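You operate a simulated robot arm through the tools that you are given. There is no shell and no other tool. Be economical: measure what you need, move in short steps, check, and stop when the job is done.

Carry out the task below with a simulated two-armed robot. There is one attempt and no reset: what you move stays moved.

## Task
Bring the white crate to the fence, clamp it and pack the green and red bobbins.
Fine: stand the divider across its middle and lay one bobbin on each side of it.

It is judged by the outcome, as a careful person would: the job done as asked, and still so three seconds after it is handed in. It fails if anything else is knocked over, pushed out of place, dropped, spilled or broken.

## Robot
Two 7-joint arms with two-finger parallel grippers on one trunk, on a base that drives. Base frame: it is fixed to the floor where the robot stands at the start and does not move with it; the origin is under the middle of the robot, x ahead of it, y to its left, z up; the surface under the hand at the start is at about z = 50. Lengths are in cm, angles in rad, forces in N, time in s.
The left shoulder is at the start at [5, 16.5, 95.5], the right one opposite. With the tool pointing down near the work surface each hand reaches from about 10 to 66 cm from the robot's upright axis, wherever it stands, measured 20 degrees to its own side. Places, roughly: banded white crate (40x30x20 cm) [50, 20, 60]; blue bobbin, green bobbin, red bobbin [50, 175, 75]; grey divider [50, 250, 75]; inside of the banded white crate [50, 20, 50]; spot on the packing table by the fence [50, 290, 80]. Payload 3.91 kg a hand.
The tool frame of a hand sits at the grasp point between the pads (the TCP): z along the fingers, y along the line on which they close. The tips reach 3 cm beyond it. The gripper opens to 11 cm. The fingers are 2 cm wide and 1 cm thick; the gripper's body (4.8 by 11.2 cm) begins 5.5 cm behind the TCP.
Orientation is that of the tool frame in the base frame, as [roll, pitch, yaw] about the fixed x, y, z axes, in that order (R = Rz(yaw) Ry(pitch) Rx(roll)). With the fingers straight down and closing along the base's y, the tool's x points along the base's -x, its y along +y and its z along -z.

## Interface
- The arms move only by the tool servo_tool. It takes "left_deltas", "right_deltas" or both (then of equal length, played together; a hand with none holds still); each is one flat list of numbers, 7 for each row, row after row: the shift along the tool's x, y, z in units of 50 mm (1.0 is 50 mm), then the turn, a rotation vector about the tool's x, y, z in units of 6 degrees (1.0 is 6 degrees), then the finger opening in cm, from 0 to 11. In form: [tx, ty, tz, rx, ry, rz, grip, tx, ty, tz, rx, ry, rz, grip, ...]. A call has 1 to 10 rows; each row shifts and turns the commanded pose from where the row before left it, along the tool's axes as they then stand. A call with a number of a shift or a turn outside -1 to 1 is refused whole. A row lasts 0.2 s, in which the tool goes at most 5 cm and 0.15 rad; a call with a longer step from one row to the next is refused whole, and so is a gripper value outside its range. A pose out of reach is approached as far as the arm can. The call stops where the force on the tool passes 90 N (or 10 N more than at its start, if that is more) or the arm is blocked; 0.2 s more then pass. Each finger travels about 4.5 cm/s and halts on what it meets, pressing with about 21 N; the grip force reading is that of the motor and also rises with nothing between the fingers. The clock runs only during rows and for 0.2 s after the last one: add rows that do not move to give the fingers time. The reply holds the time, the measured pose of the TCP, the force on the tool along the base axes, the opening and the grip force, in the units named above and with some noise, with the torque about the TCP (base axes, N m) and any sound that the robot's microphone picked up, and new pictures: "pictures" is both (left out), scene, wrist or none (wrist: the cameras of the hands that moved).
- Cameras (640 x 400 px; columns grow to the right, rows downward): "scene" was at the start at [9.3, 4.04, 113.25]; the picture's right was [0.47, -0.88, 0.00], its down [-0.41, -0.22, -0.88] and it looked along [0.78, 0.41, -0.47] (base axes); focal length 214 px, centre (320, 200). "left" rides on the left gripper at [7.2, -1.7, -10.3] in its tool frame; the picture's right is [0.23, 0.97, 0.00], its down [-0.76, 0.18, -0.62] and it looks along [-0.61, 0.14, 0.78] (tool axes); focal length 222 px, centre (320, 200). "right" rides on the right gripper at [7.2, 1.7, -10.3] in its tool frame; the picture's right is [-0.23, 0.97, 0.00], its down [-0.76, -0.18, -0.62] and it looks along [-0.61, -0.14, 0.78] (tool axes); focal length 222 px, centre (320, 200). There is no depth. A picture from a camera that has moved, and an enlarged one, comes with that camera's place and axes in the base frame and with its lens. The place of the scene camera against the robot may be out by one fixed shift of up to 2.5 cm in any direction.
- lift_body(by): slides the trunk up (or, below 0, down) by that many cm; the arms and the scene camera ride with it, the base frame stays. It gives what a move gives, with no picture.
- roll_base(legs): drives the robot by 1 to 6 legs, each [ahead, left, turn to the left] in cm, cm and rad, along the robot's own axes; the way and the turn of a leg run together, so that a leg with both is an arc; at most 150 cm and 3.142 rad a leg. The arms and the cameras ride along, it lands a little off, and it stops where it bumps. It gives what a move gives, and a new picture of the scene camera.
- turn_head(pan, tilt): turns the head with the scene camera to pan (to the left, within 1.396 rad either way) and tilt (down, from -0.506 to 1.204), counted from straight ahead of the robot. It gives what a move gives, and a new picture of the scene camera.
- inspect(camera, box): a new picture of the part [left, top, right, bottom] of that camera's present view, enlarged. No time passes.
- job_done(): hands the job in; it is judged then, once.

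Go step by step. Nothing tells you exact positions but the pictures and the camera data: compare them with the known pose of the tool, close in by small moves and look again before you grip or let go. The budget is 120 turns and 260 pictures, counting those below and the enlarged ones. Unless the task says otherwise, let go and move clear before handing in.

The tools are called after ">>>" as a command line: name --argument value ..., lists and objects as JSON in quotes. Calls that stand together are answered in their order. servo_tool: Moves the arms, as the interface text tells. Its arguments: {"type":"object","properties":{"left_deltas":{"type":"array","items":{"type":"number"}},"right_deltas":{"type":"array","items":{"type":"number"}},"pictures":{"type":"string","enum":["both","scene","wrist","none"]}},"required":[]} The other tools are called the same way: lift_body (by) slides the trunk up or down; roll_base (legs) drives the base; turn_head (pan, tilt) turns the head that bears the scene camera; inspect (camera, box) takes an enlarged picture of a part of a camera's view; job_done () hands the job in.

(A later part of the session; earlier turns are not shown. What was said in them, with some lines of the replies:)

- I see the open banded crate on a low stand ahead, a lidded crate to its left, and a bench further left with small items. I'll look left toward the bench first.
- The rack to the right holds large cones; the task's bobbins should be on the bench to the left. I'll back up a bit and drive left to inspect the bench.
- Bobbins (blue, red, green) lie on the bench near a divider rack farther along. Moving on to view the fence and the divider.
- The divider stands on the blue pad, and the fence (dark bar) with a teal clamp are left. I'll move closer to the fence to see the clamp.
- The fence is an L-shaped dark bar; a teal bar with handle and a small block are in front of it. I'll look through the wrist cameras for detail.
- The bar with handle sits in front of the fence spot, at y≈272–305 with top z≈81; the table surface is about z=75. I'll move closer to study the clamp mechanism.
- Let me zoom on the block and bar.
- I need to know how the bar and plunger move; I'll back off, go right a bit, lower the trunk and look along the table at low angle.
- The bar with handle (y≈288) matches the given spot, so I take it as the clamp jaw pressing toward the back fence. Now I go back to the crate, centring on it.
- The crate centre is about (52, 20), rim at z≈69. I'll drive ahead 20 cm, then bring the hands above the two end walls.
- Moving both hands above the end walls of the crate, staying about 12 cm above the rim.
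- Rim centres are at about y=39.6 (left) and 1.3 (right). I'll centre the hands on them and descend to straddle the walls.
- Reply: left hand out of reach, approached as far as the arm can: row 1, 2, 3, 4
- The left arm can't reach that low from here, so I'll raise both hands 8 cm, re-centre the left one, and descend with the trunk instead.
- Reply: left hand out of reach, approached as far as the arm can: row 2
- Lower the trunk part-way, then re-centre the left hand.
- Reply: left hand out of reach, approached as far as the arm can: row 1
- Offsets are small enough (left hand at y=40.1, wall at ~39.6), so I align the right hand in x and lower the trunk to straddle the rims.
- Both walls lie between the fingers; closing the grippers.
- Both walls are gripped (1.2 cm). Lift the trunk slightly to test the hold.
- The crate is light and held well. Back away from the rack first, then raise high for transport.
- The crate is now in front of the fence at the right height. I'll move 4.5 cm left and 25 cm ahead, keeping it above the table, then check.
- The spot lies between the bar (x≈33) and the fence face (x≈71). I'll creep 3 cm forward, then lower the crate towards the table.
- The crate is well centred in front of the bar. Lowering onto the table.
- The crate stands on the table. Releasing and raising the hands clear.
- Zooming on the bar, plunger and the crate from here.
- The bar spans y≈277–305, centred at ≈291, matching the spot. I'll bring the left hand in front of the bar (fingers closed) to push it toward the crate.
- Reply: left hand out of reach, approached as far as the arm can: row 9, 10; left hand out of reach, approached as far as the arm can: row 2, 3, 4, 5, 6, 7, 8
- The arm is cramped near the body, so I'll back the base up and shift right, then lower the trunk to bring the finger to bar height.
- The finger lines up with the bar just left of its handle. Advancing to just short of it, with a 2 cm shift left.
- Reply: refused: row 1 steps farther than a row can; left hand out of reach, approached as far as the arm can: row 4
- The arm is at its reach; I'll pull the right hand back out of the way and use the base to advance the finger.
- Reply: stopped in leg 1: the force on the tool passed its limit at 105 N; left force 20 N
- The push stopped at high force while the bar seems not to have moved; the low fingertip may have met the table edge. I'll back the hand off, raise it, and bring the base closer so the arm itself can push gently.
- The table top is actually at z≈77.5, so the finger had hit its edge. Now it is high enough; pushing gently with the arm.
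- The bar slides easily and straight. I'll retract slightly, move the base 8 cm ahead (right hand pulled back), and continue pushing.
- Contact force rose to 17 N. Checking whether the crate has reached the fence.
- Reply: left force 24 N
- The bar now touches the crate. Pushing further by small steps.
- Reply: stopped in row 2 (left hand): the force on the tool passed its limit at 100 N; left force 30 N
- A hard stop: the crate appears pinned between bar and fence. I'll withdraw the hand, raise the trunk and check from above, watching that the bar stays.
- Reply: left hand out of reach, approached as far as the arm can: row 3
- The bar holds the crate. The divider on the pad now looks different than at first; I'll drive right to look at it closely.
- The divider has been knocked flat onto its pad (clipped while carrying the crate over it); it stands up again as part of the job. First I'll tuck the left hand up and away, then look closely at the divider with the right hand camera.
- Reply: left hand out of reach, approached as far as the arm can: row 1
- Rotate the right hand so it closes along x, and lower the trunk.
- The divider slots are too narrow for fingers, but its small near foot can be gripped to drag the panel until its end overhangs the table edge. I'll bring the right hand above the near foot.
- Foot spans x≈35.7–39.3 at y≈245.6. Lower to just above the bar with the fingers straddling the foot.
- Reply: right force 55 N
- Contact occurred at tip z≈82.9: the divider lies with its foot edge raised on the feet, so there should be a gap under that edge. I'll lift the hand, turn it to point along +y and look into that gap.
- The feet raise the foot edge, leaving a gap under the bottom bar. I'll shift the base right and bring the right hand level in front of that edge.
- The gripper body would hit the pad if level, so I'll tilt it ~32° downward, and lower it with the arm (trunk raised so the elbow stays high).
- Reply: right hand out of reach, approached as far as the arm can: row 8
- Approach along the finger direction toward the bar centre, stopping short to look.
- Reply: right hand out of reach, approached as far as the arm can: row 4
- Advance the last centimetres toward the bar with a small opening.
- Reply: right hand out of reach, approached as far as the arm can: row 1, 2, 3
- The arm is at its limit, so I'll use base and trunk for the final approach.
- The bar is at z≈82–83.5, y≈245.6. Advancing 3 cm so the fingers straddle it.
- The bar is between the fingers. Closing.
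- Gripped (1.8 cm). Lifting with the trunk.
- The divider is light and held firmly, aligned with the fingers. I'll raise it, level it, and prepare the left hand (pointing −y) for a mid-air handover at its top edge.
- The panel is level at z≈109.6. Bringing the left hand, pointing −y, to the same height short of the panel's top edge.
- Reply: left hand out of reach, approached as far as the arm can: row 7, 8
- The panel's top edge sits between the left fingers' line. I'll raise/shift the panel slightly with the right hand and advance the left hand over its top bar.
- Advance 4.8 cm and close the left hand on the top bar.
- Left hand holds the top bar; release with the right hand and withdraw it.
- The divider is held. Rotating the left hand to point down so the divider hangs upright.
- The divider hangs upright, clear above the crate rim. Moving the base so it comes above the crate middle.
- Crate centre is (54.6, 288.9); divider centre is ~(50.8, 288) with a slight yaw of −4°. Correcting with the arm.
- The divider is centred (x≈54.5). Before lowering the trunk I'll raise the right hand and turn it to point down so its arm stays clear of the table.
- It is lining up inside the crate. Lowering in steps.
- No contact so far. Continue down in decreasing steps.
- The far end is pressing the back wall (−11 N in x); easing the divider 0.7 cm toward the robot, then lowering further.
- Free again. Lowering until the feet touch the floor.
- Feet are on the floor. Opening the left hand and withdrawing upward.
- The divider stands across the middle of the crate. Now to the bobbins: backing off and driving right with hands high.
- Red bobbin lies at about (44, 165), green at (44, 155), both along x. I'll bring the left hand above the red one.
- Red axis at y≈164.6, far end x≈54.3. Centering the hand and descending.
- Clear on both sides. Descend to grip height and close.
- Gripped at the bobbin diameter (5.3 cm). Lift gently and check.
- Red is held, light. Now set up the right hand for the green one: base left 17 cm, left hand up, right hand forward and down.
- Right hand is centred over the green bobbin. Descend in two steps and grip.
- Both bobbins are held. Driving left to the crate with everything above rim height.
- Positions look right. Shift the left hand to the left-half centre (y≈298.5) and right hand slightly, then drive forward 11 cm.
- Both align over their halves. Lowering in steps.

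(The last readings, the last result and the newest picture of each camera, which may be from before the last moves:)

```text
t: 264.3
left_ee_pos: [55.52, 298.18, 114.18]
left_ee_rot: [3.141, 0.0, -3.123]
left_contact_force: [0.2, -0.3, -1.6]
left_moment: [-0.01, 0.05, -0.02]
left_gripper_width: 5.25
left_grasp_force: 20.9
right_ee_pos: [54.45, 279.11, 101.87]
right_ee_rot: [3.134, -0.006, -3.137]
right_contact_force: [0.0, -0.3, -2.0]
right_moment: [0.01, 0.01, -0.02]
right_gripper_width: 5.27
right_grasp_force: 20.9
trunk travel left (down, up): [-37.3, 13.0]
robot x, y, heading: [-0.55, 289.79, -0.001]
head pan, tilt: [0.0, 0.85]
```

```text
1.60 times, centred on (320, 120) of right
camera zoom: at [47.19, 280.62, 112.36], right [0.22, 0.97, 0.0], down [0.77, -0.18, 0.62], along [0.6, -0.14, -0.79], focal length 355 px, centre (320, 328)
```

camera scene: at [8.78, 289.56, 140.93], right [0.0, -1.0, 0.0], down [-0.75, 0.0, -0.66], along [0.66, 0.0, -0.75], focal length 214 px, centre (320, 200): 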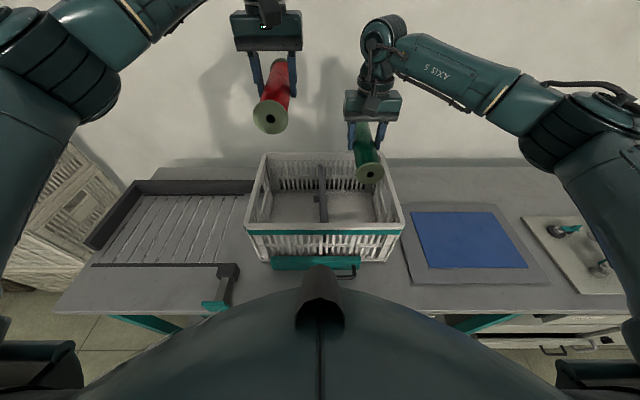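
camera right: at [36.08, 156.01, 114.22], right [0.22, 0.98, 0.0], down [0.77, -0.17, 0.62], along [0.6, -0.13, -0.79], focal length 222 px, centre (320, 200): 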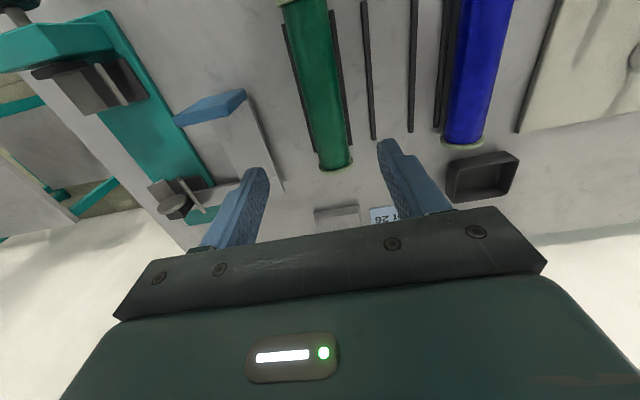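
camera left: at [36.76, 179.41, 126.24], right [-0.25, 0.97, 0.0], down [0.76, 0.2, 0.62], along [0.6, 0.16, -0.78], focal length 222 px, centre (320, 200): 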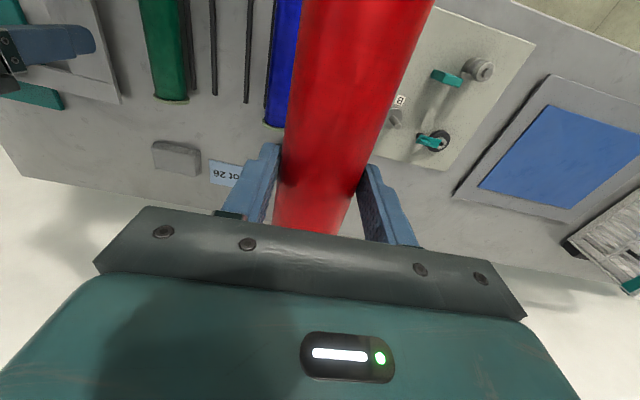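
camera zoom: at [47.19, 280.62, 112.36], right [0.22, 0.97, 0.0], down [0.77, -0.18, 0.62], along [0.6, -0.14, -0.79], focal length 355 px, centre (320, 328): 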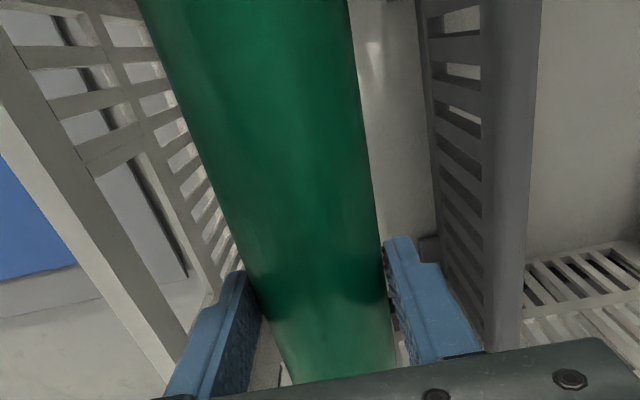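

>>> lift_body --by -13

>>> lift_body --by -2.5

>>> inspect --camera "scene" --box '[200, 20, 440, 220]'

```text
t: 265.9
left_ee_pos: [55.53, 298.23, 101.09]
left_ee_rot: [3.141, -0.001, -3.125]
left_contact_force: [0.6, 0.4, -2.4]
left_moment: [0.01, -0.02, 0.05]
left_gripper_width: 5.24
left_grasp_force: 21.3
right_ee_pos: [54.4, 279.21, 88.95]
right_ee_rot: [3.134, -0.006, -3.138]
right_contact_force: [0.1, 0.2, -2.0]
right_moment: [0.0, -0.03, 0.0]
right_gripper_width: 5.25
right_grasp_force: 20.9
trunk travel left (down, up): [-24.3, 26.0]
robot x, y, heading: [-0.52, 289.87, -0.001]
head pan, tilt: [0.0, 0.85]
```

```text
t: 266.6
left_ee_pos: [55.48, 298.2, 98.58]
left_ee_rot: [3.142, 0.001, -3.125]
left_contact_force: [0.2, 0.8, -1.6]
left_moment: [0.01, -0.01, -0.02]
left_gripper_width: 5.23
left_grasp_force: 21.0
right_ee_pos: [54.39, 279.11, 86.39]
right_ee_rot: [3.134, -0.004, -3.139]
right_contact_force: [-0.7, 0.8, -1.9]
right_moment: [0.01, -0.02, 0.0]
right_gripper_width: 5.28
right_grasp_force: 21.3
trunk travel left (down, up): [-21.8, 28.5]
robot x, y, heading: [-0.48, 290.08, -0.005]
head pan, tilt: [0.0, 0.85]
```

```text
2.00 times, centred on (320, 120) of scene
camera zoom: at [8.68, 289.56, 114.43], right [0.0, -1.0, 0.0], down [-0.75, 0.0, -0.66], along [0.66, 0.0, -0.75], focal length 429 px, centre (320, 360)
```

zoom: 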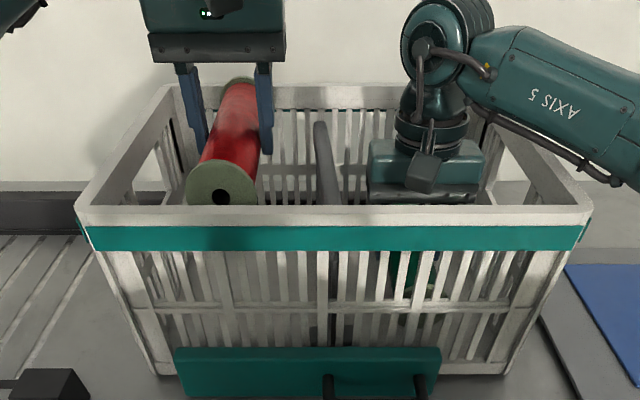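

>>> lift_body --by -1

>>> lift_body --by -0.7

>>> lift_body --by -0.6

```text
t: 267.2
left_ee_pos: [55.55, 298.25, 97.59]
left_ee_rot: [3.141, 0.0, -3.124]
left_contact_force: [-0.2, 0.5, -2.1]
left_moment: [0.0, 0.03, -0.01]
left_gripper_width: 5.24
left_grasp_force: 20.9
right_ee_pos: [54.34, 279.13, 85.38]
right_ee_rot: [3.134, -0.005, -3.14]
right_contact_force: [-0.5, 0.5, -2.7]
right_moment: [0.01, 0.02, -0.01]
right_gripper_width: 5.23
right_grasp_force: 21.4
trunk travel left (down, up): [-20.8, 29.5]
robot x, y, heading: [-0.49, 289.94, -0.005]
head pan, tilt: [0.0, 0.85]
```

```text
t: 267.8
left_ee_pos: [55.48, 298.25, 97.06]
left_ee_rot: [-3.14, -0.001, -3.124]
left_contact_force: [-0.5, 0.3, -2.7]
left_moment: [0.0, -0.02, -0.01]
left_gripper_width: 5.2
left_grasp_force: 21.2
right_ee_pos: [54.47, 279.04, 85.1]
right_ee_rot: [3.136, 0.001, -3.14]
right_contact_force: [0.4, -0.2, -1.8]
right_moment: [-0.01, 0.03, -0.02]
right_gripper_width: 5.25
right_grasp_force: 21.4
trunk travel left (down, up): [-20.1, 30.2]
robot x, y, heading: [-0.11, 289.84, -0.003]
head pan, tilt: [0.0, 0.85]
```

```text
t: 268.3
left_ee_pos: [55.23, 298.33, 96.63]
left_ee_rot: [-3.14, 0.002, -3.126]
left_contact_force: [-0.6, 0.4, -1.2]
left_moment: [0.03, 0.0, -0.01]
left_gripper_width: 5.22
left_grasp_force: 21.1
right_ee_pos: [54.54, 279.12, 85.25]
right_ee_rot: [3.131, 0.012, 3.141]
right_contact_force: [0.3, 0.1, -2.5]
right_moment: [0.01, 0.01, 0.01]
right_gripper_width: 5.25
right_grasp_force: 20.5
trunk travel left (down, up): [-19.5, 30.8]
robot x, y, heading: [-0.03, 289.46, -0.002]
head pan, tilt: [0.0, 0.85]
```

The right hand stopped descending without tool force, so the arm itself may be touching the crate. I'll raise a little and look.

>>> lift_body --by 1.4

>>> turn_head --pan -0.3 --tilt 0.7

>>> inspect --camera "scene" --box '[160, 40, 400, 240]'

```text
t: 268.9
left_ee_pos: [55.46, 298.24, 97.58]
left_ee_rot: [-3.141, 0.001, -3.124]
left_contact_force: [0.8, 1.0, -2.2]
left_moment: [-0.03, -0.03, 0.0]
left_gripper_width: 5.21
left_grasp_force: 20.9
right_ee_pos: [54.31, 279.32, 85.18]
right_ee_rot: [3.136, -0.01, -3.136]
right_contact_force: [-0.5, -0.3, -2.0]
right_moment: [0.01, 0.01, -0.03]
right_gripper_width: 5.25
right_grasp_force: 20.5
trunk travel left (down, up): [-20.9, 29.4]
robot x, y, heading: [-0.63, 289.63, -0.003]
head pan, tilt: [0.0, 0.85]
```

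```text
t: 269.7
left_ee_pos: [55.5, 298.23, 97.77]
left_ee_rot: [-3.139, 0.001, -3.124]
left_contact_force: [0.7, 1.2, -2.7]
left_moment: [0.0, -0.01, -0.01]
left_gripper_width: 5.24
left_grasp_force: 21.0
right_ee_pos: [54.46, 279.2, 85.51]
right_ee_rot: [3.134, -0.007, -3.138]
right_contact_force: [0.5, 0.1, -2.3]
right_moment: [0.02, 0.0, -0.03]
right_gripper_width: 5.27
right_grasp_force: 20.8
trunk travel left (down, up): [-20.9, 29.4]
robot x, y, heading: [-0.53, 289.73, -0.006]
head pan, tilt: [-0.3, 0.7]
camera scene: at [8.99, 287.05, 114.76], right [-0.3, -0.95, 0.0], down [-0.62, 0.19, -0.76], along [0.73, -0.23, -0.64], focal length 214 px, centre (320, 200)
```

scene: 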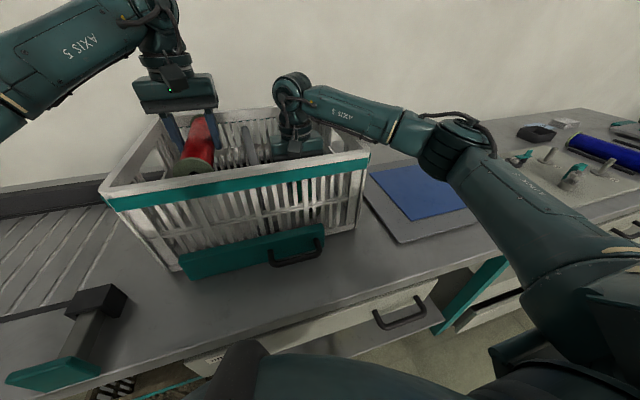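

```text
2.00 times, centred on (280, 140) of scene
camera zoom: at [8.99, 287.05, 114.76], right [-0.3, -0.95, 0.0], down [-0.62, 0.19, -0.76], along [0.73, -0.23, -0.64], focal length 429 px, centre (400, 320)
```

zoom: 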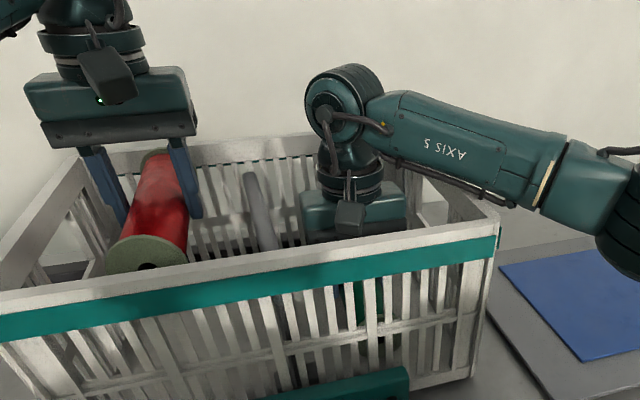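

The right forearm touches the crate's rim. I'll raise the trunk 10 cm and lower the hand with the arm so the forearm slopes upward.

>>> lift_body --by 11

>>> servo_tool --right_deltas '[0, 0, 0.6, 0, 0, 0, 3, 0, 0, 0.6, 0, 0, 0, 3, 0, 0, 0.6, 0, 0, 0, 3, 0, 0, 0.3, 0, 0, 0, 3, 0, 0, 0, 0, 0, 0, 3]' --pictures "scene"

```text
t: 271.1
left_ee_pos: [55.54, 298.17, 108.68]
left_ee_rot: [-3.141, -0.003, -3.124]
left_contact_force: [-0.5, 0.4, -2.6]
left_moment: [-0.02, -0.02, 0.03]
left_gripper_width: 5.22
left_grasp_force: 21.3
right_ee_pos: [54.63, 279.2, 96.55]
right_ee_rot: [3.135, -0.007, -3.139]
right_contact_force: [0.0, 0.5, -2.5]
right_moment: [0.0, 0.02, 0.03]
right_gripper_width: 5.26
right_grasp_force: 21.1
trunk travel left (down, up): [-31.9, 18.4]
robot x, y, heading: [-0.28, 289.74, -0.0]
head pan, tilt: [-0.3, 0.7]
```

```text
t: 272.4
left_ee_pos: [55.53, 298.18, 108.61]
left_ee_rot: [3.141, 0.0, -3.125]
left_contact_force: [0.5, 0.3, -2.4]
left_moment: [0.01, -0.03, 0.03]
left_gripper_width: 5.23
left_grasp_force: 20.8
right_ee_pos: [54.41, 279.29, 85.87]
right_ee_rot: [3.135, -0.006, -3.138]
right_contact_force: [-0.9, 0.5, -2.0]
right_moment: [-0.01, 0.02, -0.01]
right_gripper_width: 5.24
right_grasp_force: 21.0
trunk travel left (down, up): [-31.9, 18.4]
robot x, y, heading: [-0.28, 289.9, -0.003]
head pan, tilt: [-0.3, 0.7]
camera scene: at [8.99, 287.05, 125.76], right [-0.3, -0.95, 0.0], down [-0.62, 0.19, -0.76], along [0.73, -0.23, -0.64], focal length 214 px, centre (320, 200)
```

scene: 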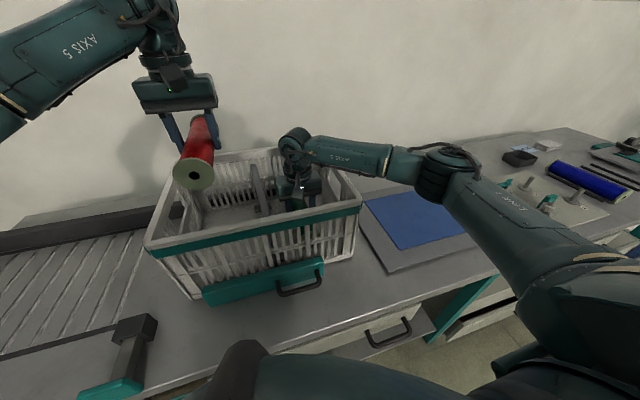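

>>> servo_tool --right_deltas '[0, 0, 0.1, 0, 0, 0, 3, 0, 0, 0.1, 0, 0, 0, 3, 0, 0, 0.06, 0, 0, 0, 3, 0, 0, 0, 0, 0, 0, 3]' --pictures "none"

>>> inspect --camera "scene" --box '[140, 80, 460, 300]'

```text
t: 273.4
left_ee_pos: [55.43, 298.2, 108.85]
left_ee_rot: [3.141, 0.0, -3.123]
left_contact_force: [-0.2, -0.7, -2.8]
left_moment: [-0.01, 0.01, 0.03]
left_gripper_width: 5.24
left_grasp_force: 21.6
right_ee_pos: [54.42, 279.18, 84.68]
right_ee_rot: [3.136, -0.006, -3.138]
right_contact_force: [0.0, 0.4, -2.0]
right_moment: [-0.02, -0.02, 0.02]
right_gripper_width: 5.26
right_grasp_force: 21.6
trunk travel left (down, up): [-31.9, 18.4]
robot x, y, heading: [-0.08, 289.66, 0.0]
head pan, tilt: [-0.3, 0.7]
```

```text
1.82 times, centred on (300, 190) of scene
camera zoom: at [8.99, 287.05, 125.76], right [-0.3, -0.95, 0.0], down [-0.62, 0.19, -0.76], along [0.73, -0.23, -0.64], focal length 390 px, centre (356, 218)
```

zoom: 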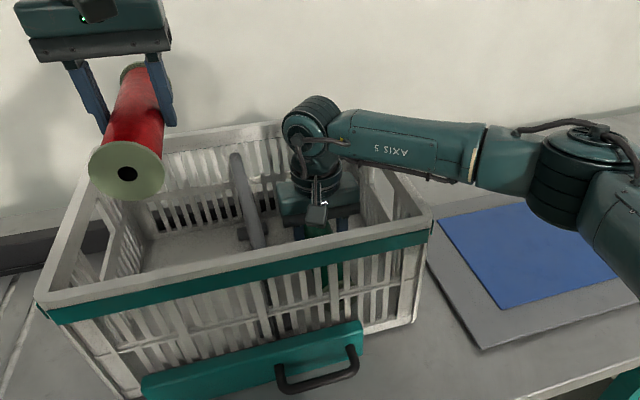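

Free now. Continuing the last millimetres.

>>> servo_tool --right_deltas '[0, 0, 0.06, 0, 0, 0, 3, 0, 0, 0.06, 0, 0, 0, 3, 0, 0, 0, 0, 0, 0, 3]' --pictures "none"

>>> servo_tool --right_deltas '[0, 0, 0.06, 0, 0, 0, 3, 0, 0, 0.06, 0, 0, 0, 3, 0, 0, 0, 0, 0, 0, 3]' --pictures "none"

```text
t: 274.1
left_ee_pos: [55.48, 298.27, 108.71]
left_ee_rot: [3.141, 0.0, -3.124]
left_contact_force: [0.2, 0.3, -1.6]
left_moment: [0.01, 0.04, -0.02]
left_gripper_width: 5.23
left_grasp_force: 21.0
right_ee_pos: [54.42, 279.18, 84.32]
right_ee_rot: [3.134, -0.001, -3.139]
right_contact_force: [3.9, -3.5, 15.3]
right_moment: [-0.18, -0.08, 0.05]
right_gripper_width: 5.25
right_grasp_force: 21.0
trunk travel left (down, up): [-31.9, 18.4]
robot x, y, heading: [-0.32, 289.77, -0.006]
head pan, tilt: [-0.3, 0.7]
```

```text
t: 274.9
left_ee_pos: [55.31, 298.22, 108.83]
left_ee_rot: [-3.141, 0.0, -3.122]
left_contact_force: [0.1, 0.8, -2.1]
left_moment: [0.0, 0.0, 0.0]
left_gripper_width: 5.24
left_grasp_force: 20.9
right_ee_pos: [54.31, 279.31, 83.72]
right_ee_rot: [3.135, -0.002, -3.139]
right_contact_force: [1.5, -2.3, 19.7]
right_moment: [-0.08, 0.02, 0.0]
right_gripper_width: 5.24
right_grasp_force: 21.3
trunk travel left (down, up): [-31.9, 18.4]
robot x, y, heading: [-0.36, 289.84, -0.001]
head pan, tilt: [-0.3, 0.7]
```

Green rests on the floor. Release and raise the right hand.

>>> servo_tool --right_deltas '[0, 0, -0.06, 0, 0, 0, 6.5, 0, 0, 0, 0, 0, 0, 7.5, 0, 0, 0, 0, 0, 0, 7.5, 0, 0, -0.8, 0, 0, 0, 7.5, 0, 0, -0.8, 0, 0, 0, 7.5, 0, 0, -0.8, 0, 0, 0, 7.5, 0, 0, -0.8, 0, 0, 0, 7.5, 0, 0, -0.8, 0, 0, 0, 7.5, 0, 0, -0.8, 0, 0, 0, 7.5]'

```text
t: 276.9
left_ee_pos: [55.44, 298.21, 108.57]
left_ee_rot: [-3.141, 0.0, -3.124]
left_contact_force: [0.5, 0.4, -1.7]
left_moment: [0.01, -0.01, 0.01]
left_gripper_width: 5.26
left_grasp_force: 21.0
right_ee_pos: [54.54, 279.13, 108.02]
right_ee_rot: [3.138, -0.008, -3.137]
right_contact_force: [-0.7, -0.1, -0.4]
right_moment: [0.03, 0.0, 0.05]
right_gripper_width: 7.53
right_grasp_force: 0.1
trunk travel left (down, up): [-31.9, 18.4]
robot x, y, heading: [-0.93, 289.66, -0.005]
head pan, tilt: [-0.3, 0.7]
camera scene: at [8.94, 287.08, 125.76], right [-0.3, -0.95, 0.0], down [-0.61, 0.19, -0.77], along [0.73, -0.23, -0.64], focal length 214 px, centre (320, 200)
camera right: at [47.28, 280.7, 118.4], right [0.22, 0.97, 0.0], down [0.77, -0.18, 0.62], along [0.6, -0.14, -0.79], focal length 222 px, centre (320, 200)
```

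scene: 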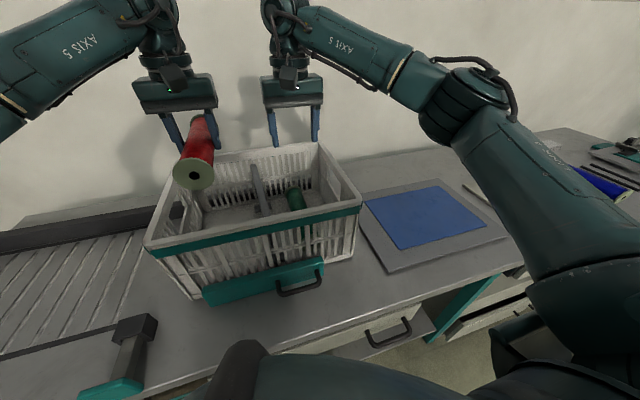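
right: 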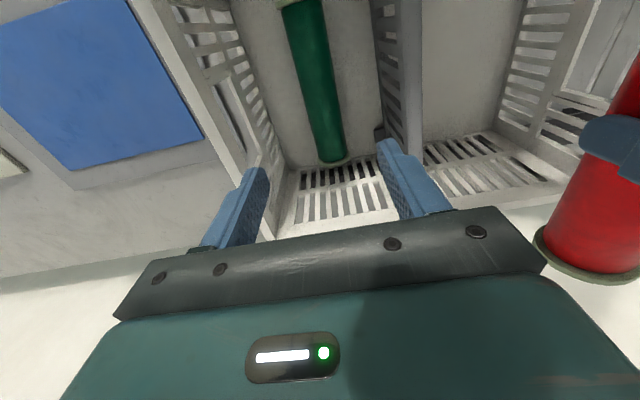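

Green lies in the right half. Moving the right hand up and out of the way, then lowering the red one with the trunk.

>>> servo_tool --right_deltas '[0.3, -0.4, -0.8, 0, 0, 0, 7, 0.3, -0.4, -0.8, 0, 0, 0, 7, 0.3, -0.4, -0.8, 0, 0, 0, 7, 0.3, -0.4, -0.8, 0, 0, 0, 7, 0.5, -0.5, -0.5, 0, 0, 0, 7, 0.5, -0.5, 0, 0, 0, 0, 7]' --pictures "none"

>>> lift_body --by -12

>>> turn_head --pan 0.3 --tilt 0.75

>>> inspect --camera "scene" --box '[200, 60, 440, 240]'

```text
t: 278.4
left_ee_pos: [55.29, 298.09, 108.79]
left_ee_rot: [-3.141, 0.0, -3.125]
left_contact_force: [0.0, -0.3, -2.9]
left_moment: [0.01, -0.01, 0.0]
left_gripper_width: 5.25
left_grasp_force: 20.6
right_ee_pos: [43.62, 266.08, 126.69]
right_ee_rot: [3.134, -0.008, -3.138]
right_contact_force: [0.1, 0.2, -0.2]
right_moment: [0.02, -0.01, 0.01]
right_gripper_width: 7.01
right_grasp_force: 0.1
trunk travel left (down, up): [-31.9, 18.4]
robot x, y, heading: [-0.02, 289.9, -0.001]
head pan, tilt: [-0.3, 0.7]
```

```text
t: 279.9
left_ee_pos: [55.45, 298.22, 96.68]
left_ee_rot: [-3.141, -0.002, -3.125]
left_contact_force: [-0.2, 0.4, -2.6]
left_moment: [-0.01, 0.02, 0.0]
left_gripper_width: 5.23
left_grasp_force: 21.0
right_ee_pos: [43.57, 266.06, 114.59]
right_ee_rot: [3.133, -0.006, -3.139]
right_contact_force: [0.6, 0.6, -0.1]
right_moment: [-0.05, 0.0, -0.02]
right_gripper_width: 6.99
right_grasp_force: 0.0
trunk travel left (down, up): [-19.9, 30.4]
robot x, y, heading: [-0.71, 289.62, -0.005]
head pan, tilt: [-0.3, 0.7]
```

```text
t: 280.9
left_ee_pos: [55.46, 298.27, 96.79]
left_ee_rot: [-3.14, 0.001, -3.126]
left_contact_force: [-1.1, -0.2, -2.4]
left_moment: [0.0, -0.03, 0.0]
left_gripper_width: 5.23
left_grasp_force: 21.0
right_ee_pos: [43.76, 266.09, 114.56]
right_ee_rot: [3.134, -0.004, -3.139]
right_contact_force: [0.0, 0.2, -0.3]
right_moment: [0.0, 0.03, 0.0]
right_gripper_width: 6.99
right_grasp_force: 0.0
trunk travel left (down, up): [-19.9, 30.4]
robot x, y, heading: [-0.47, 289.84, -0.002]
head pan, tilt: [0.3, 0.75]
camera scene: at [8.79, 292.01, 113.34], right [0.29, -0.96, 0.0], down [-0.65, -0.2, -0.73], along [0.7, 0.21, -0.68], focal length 214 px, centre (320, 200)
```

scene: 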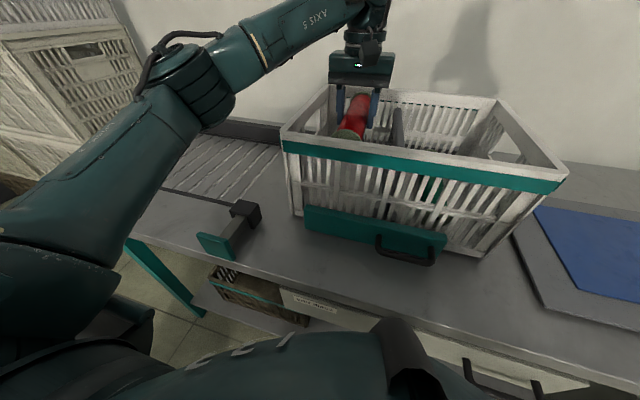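

```text
2.22 times, centred on (320, 150) of scene
camera zoom: at [8.79, 292.01, 113.34], right [0.29, -0.96, 0.0], down [-0.65, -0.2, -0.73], along [0.7, 0.21, -0.68], focal length 477 px, centre (320, 311)
```

zoom: 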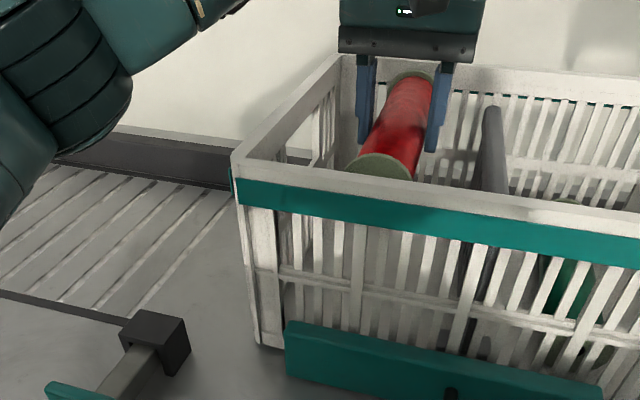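

Lower the red bobbin further with the left arm itself, keeping its elbow high.

>>> servo_tool --left_deltas '[0, 0, 0.5, 0, 0, 0, 3, 0, 0, 0.5, 0, 0, 0, 3, 0, 0, 0.5, 0, 0, 0, 3, 0, 0, 0.5, 0, 0, 0, 3, 0, 0, 0, 0, 0, 0, 3]'

```text
t: 282.1
left_ee_pos: [55.36, 298.16, 86.75]
left_ee_rot: [-3.14, -0.001, -3.124]
left_contact_force: [0.5, -0.5, -2.6]
left_moment: [0.0, 0.06, -0.02]
left_gripper_width: 5.21
left_grasp_force: 21.0
right_ee_pos: [43.7, 266.04, 114.51]
right_ee_rot: [3.136, -0.005, -3.14]
right_contact_force: [-0.3, -0.6, 0.2]
right_moment: [0.03, 0.03, 0.01]
right_gripper_width: 7.0
right_grasp_force: 0.1
trunk travel left (down, up): [-19.9, 30.4]
robot x, y, heading: [-0.31, 290.01, -0.003]
head pan, tilt: [0.3, 0.75]
camera scene: at [8.78, 292.01, 113.34], right [0.29, -0.96, 0.0], down [-0.65, -0.2, -0.73], along [0.7, 0.21, -0.68], focal length 214 px, centre (320, 200)
camera left: at [48.22, 296.4, 96.91], right [-0.24, 0.97, 0.0], down [0.76, 0.19, 0.62], along [0.6, 0.15, -0.78], focal length 222 px, centre (320, 200)
```

scene: 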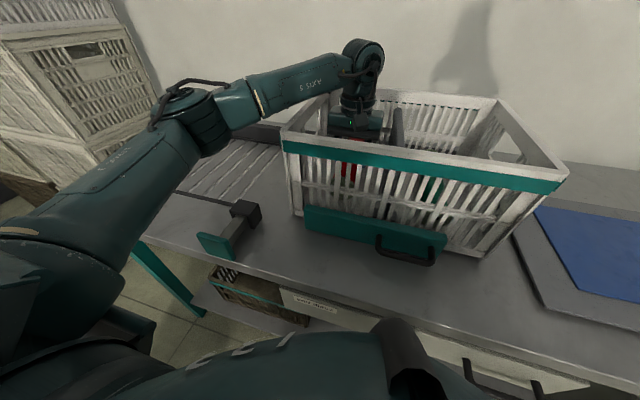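
left: 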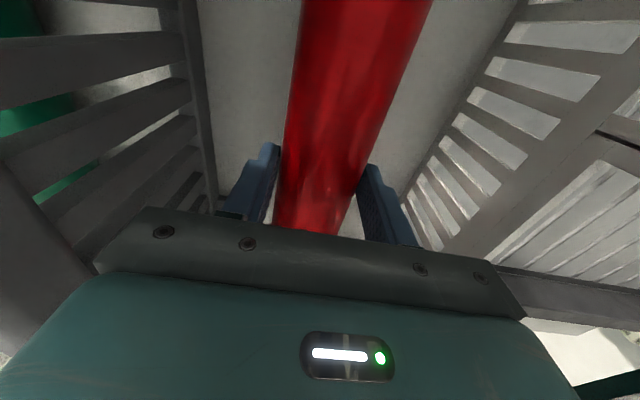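

To keep the forearm clear of the rim, I'll raise the trunk 10 and lower the hand by the arm.

>>> lift_body --by 10

>>> servo_tool --left_deltas '[0, 0, 0.6, 0, 0, 0, 3, 0, 0, 0.6, 0, 0, 0, 3, 0, 0, 0.6, 0, 0, 0, 3, 0, 0, 0.4, 0, 0, 0, 3, 0, 0, 0.08, 0, 0, 0, 3, 0, 0, 0, 0, 0, 0, 3]' --pictures "none"

>>> servo_tool --left_deltas '[0, 0, 0.06, 0, 0, 0, 3, 0, 0, 0.06, 0, 0, 0, 3, 0, 0, 0, 0, 0, 0, 3]' --pictures "none"

```text
t: 283.4
left_ee_pos: [55.43, 298.27, 96.73]
left_ee_rot: [3.141, -0.001, -3.126]
left_contact_force: [-0.2, 0.1, -2.1]
left_moment: [-0.01, 0.0, 0.01]
left_gripper_width: 5.25
left_grasp_force: 20.9
right_ee_pos: [43.7, 266.1, 124.67]
right_ee_rot: [3.134, -0.006, -3.139]
right_contact_force: [-0.1, -0.1, 0.3]
right_moment: [-0.01, -0.01, 0.02]
right_gripper_width: 6.99
right_grasp_force: 0.0
trunk travel left (down, up): [-29.9, 20.4]
robot x, y, heading: [0.08, 289.89, 0.0]
head pan, tilt: [0.3, 0.75]
```

```text
t: 284.8
left_ee_pos: [55.44, 298.2, 85.27]
left_ee_rot: [3.14, 0.001, -3.124]
left_contact_force: [0.2, 0.4, -1.8]
left_moment: [-0.04, 0.0, 0.0]
left_gripper_width: 5.25
left_grasp_force: 21.2
right_ee_pos: [43.62, 266.16, 124.58]
right_ee_rot: [3.135, -0.005, -3.14]
right_contact_force: [0.1, -0.4, 1.1]
right_moment: [0.02, 0.01, 0.01]
right_gripper_width: 6.98
right_grasp_force: 0.1
trunk travel left (down, up): [-29.9, 20.4]
robot x, y, heading: [-0.36, 290.1, 0.0]
head pan, tilt: [0.3, 0.75]
```

```text
t: 285.6
left_ee_pos: [55.54, 298.18, 84.67]
left_ee_rot: [-3.14, -0.001, -3.124]
left_contact_force: [0.0, -0.1, -2.9]
left_moment: [0.02, 0.01, 0.04]
left_gripper_width: 5.26
left_grasp_force: 20.8
right_ee_pos: [43.66, 266.13, 124.63]
right_ee_rot: [3.134, -0.004, -3.139]
right_contact_force: [0.5, -0.3, 0.0]
right_moment: [0.0, 0.04, 0.01]
right_gripper_width: 6.98
right_grasp_force: 0.1
trunk travel left (down, up): [-29.9, 20.4]
robot x, y, heading: [-0.35, 289.44, 0.001]
head pan, tilt: [0.3, 0.75]
```

>>> servo_tool --left_deltas '[0, 0, 0.06, 0, 0, 0, 3, 0, 0, 0.06, 0, 0, 0, 3, 0, 0, 0, 0, 0, 0, 3]' --pictures "none"

```text
t: 286.4
left_ee_pos: [55.52, 298.17, 84.3]
left_ee_rot: [-3.139, 0.006, -3.125]
left_contact_force: [0.3, 2.4, 14.9]
left_moment: [0.08, 0.0, -0.03]
left_gripper_width: 5.27
left_grasp_force: 20.3
right_ee_pos: [43.56, 266.05, 124.76]
right_ee_rot: [3.134, -0.004, -3.14]
right_contact_force: [-0.3, 0.6, 0.2]
right_moment: [-0.01, 0.01, 0.03]
right_gripper_width: 7.0
right_grasp_force: 0.1
trunk travel left (down, up): [-29.9, 20.4]
robot x, y, heading: [-0.4, 289.82, 0.0]
head pan, tilt: [0.3, 0.75]
```

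Red has touched the floor. Release and raise the left hand.

>>> servo_tool --left_deltas '[0, 0, 0, 0, 0, 0, 6.5, 0, 0, 0, 0, 0, 0, 7.5, 0, 0, 0, 0, 0, 0, 7.5, 0, 0, -0.8, 0, 0, 0, 7.5, 0, 0, -0.8, 0, 0, 0, 7.5, 0, 0, -0.8, 0, 0, 0, 7.5, 0, 0, -0.8, 0, 0, 0, 7.5, 0, 0, -0.8, 0, 0, 0, 7.5, 0, 0, -0.8, 0, 0, 0, 7.5]' --pictures "none"

>>> lift_body --by 18

>>> roll_base --legs '[[-20, 0, 0]]'

>>> turn_head --pan 0.0 --tilt 0.75

>>> inspect --camera "scene" --box '[200, 90, 440, 270]'

```text
t: 288.4
left_ee_pos: [55.31, 297.99, 108.04]
left_ee_rot: [3.141, 0.0, -3.126]
left_contact_force: [0.2, -0.6, -0.5]
left_moment: [-0.01, -0.01, 0.02]
left_gripper_width: 7.5
left_grasp_force: 0.1
right_ee_pos: [43.57, 265.93, 124.61]
right_ee_rot: [3.135, -0.005, -3.14]
right_contact_force: [0.6, -0.3, -0.7]
right_moment: [0.01, -0.02, -0.02]
right_gripper_width: 7.0
right_grasp_force: 0.1
trunk travel left (down, up): [-29.9, 20.4]
robot x, y, heading: [-0.49, 289.85, -0.001]
head pan, tilt: [0.3, 0.75]
```

```text
t: 290.4
left_ee_pos: [55.5, 298.13, 126.06]
left_ee_rot: [3.142, 0.001, -3.123]
left_contact_force: [0.4, 0.2, 0.3]
left_moment: [0.0, 0.02, 0.02]
left_gripper_width: 7.5
left_grasp_force: 0.1
right_ee_pos: [43.68, 266.2, 142.56]
right_ee_rot: [3.135, -0.006, -3.14]
right_contact_force: [1.1, 0.8, 0.9]
right_moment: [0.0, 0.0, 0.02]
right_gripper_width: 6.99
right_grasp_force: 0.1
trunk travel left (down, up): [-47.9, 2.4]
robot x, y, heading: [-0.6, 289.87, 0.001]
head pan, tilt: [0.3, 0.75]
```

```text
t: 292.0
left_ee_pos: [35.03, 298.16, 125.92]
left_ee_rot: [-3.141, 0.0, -3.123]
left_contact_force: [-0.1, -0.1, 0.6]
left_moment: [-0.01, 0.0, 0.0]
left_gripper_width: 7.49
left_grasp_force: 0.0
right_ee_pos: [23.44, 266.16, 142.69]
right_ee_rot: [3.134, -0.006, -3.138]
right_contact_force: [-0.6, -0.2, -0.3]
right_moment: [0.02, -0.03, -0.04]
right_gripper_width: 7.0
right_grasp_force: 0.0
trunk travel left (down, up): [-47.9, 2.4]
robot x, y, heading: [-20.64, 289.8, -0.001]
head pan, tilt: [0.3, 0.75]
camera scene: at [-11.5, 292.05, 141.34], right [0.3, -0.96, 0.0], down [-0.65, -0.2, -0.73], along [0.7, 0.22, -0.68], focal length 214 px, centre (320, 200)
```

scene: 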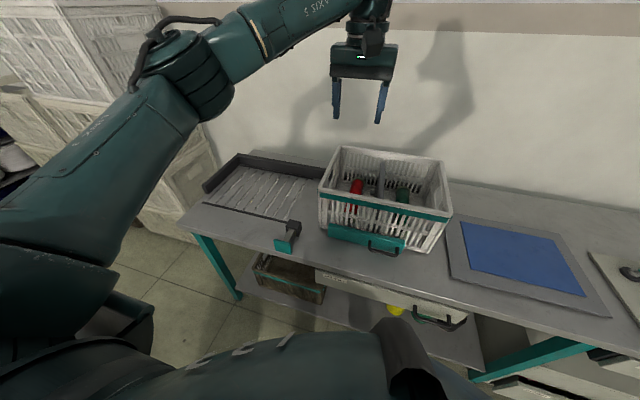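

```text
t: 292.8
left_ee_pos: [35.21, 298.17, 125.96]
left_ee_rot: [3.141, 0.002, -3.121]
left_contact_force: [0.5, 0.9, -0.4]
left_moment: [0.01, 0.02, 0.0]
left_gripper_width: 7.5
left_grasp_force: 0.1
right_ee_pos: [23.41, 266.1, 142.57]
right_ee_rot: [3.134, -0.006, -3.138]
right_contact_force: [-0.2, -0.3, 0.0]
right_moment: [-0.04, -0.02, 0.0]
right_gripper_width: 7.01
right_grasp_force: 0.1
trunk travel left (down, up): [-47.9, 2.4]
robot x, y, heading: [-20.61, 289.62, 0.002]
head pan, tilt: [0.0, 0.75]
camera scene: at [-11.06, 289.61, 141.34], right [0.0, -1.0, 0.0], down [-0.68, 0.0, -0.73], along [0.73, 0.0, -0.68], focal length 214 px, centre (320, 200)
```

scene: 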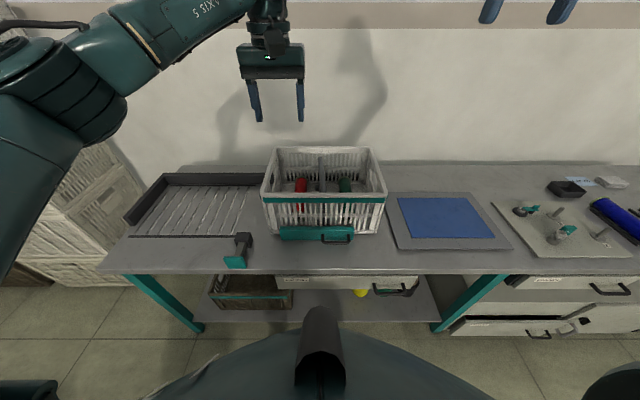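

```text
2.22 times, centred on (320, 180) of scene
camera zoom: at [-11.06, 289.61, 141.34], right [0.0, -1.0, 0.0], down [-0.68, 0.0, -0.73], along [0.73, 0.0, -0.68], focal length 477 px, centre (320, 244)
```

zoom: 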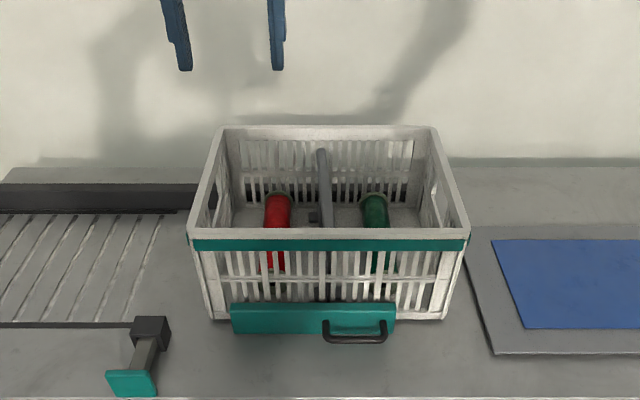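

Everything is in place. Checking closely that the clamp bar still presses the crate and the crate is against the fence.

>>> inspect --camera "scene" --box '[255, 190, 395, 250]'

>>> inspect --camera "left" --box '[0, 0, 640, 400]'

```text
4.57 times, centred on (325, 220) of scene
camera zoom: at [-11.06, 289.61, 141.34], right [0.0, -1.0, 0.0], down [-0.68, 0.0, -0.73], along [0.73, 0.0, -0.68], focal length 980 px, centre (297, 109)
```

zoom: 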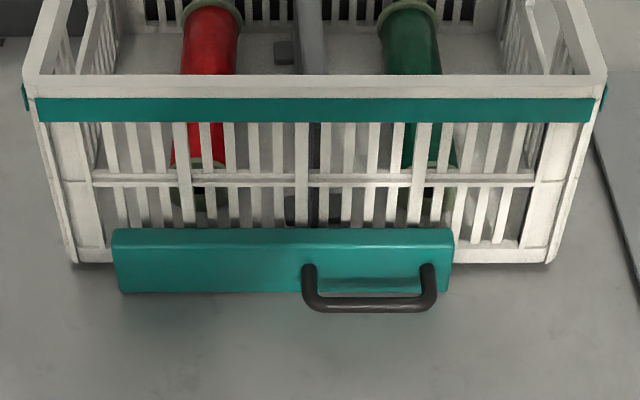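

```text
1.00 times, centred on (320, 200) of left (not enlarged: the box is as wide or as high as the picture)
camera zoom: at [27.96, 296.3, 136.15], right [-0.25, 0.97, 0.0], down [0.76, 0.19, 0.62], along [0.6, 0.15, -0.78], focal length 222 px, centre (320, 200)
```

zoom: 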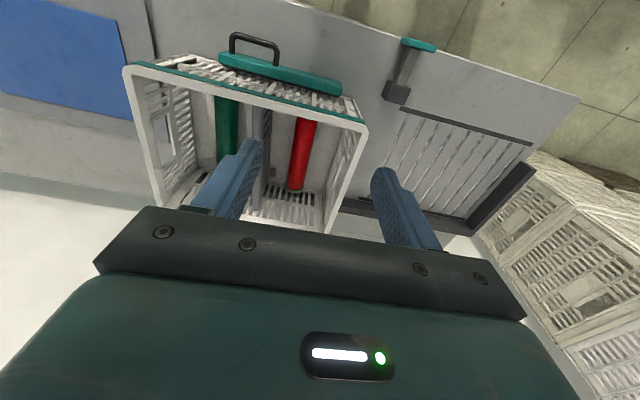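

The red and green bobbins lie on either side of the upright divider. The crate is against the fence with the bar pressed to it, and both hands are clear, so I'm handing in.

>>> job_done

```text
The job is handed in.
```

I've handed the job in. The white crate stands against the fence with the handled bar pushed up to it. The divider stands across its middle, with the red bobbin to its left and the green one to its right.

- **Divider knocked over:** The divider was found lying flat on its pad, most likely clipped by the crate as I carried it past. I picked it up and stood it in the crate, but it counts as something knocked over on the way.
- **Clamp:** I took the long teal bar with the handle to be the clamp, because it sits right in front of the given spot. I left the small teal plunger beside it alone, so if the plunger also has to be pushed in, that hasn't been done.
- **Arm contact:** The right arm appeared to touch the crate's rim while I was placing the green bobbin. In the last pictures the crate and bar still looked in place.
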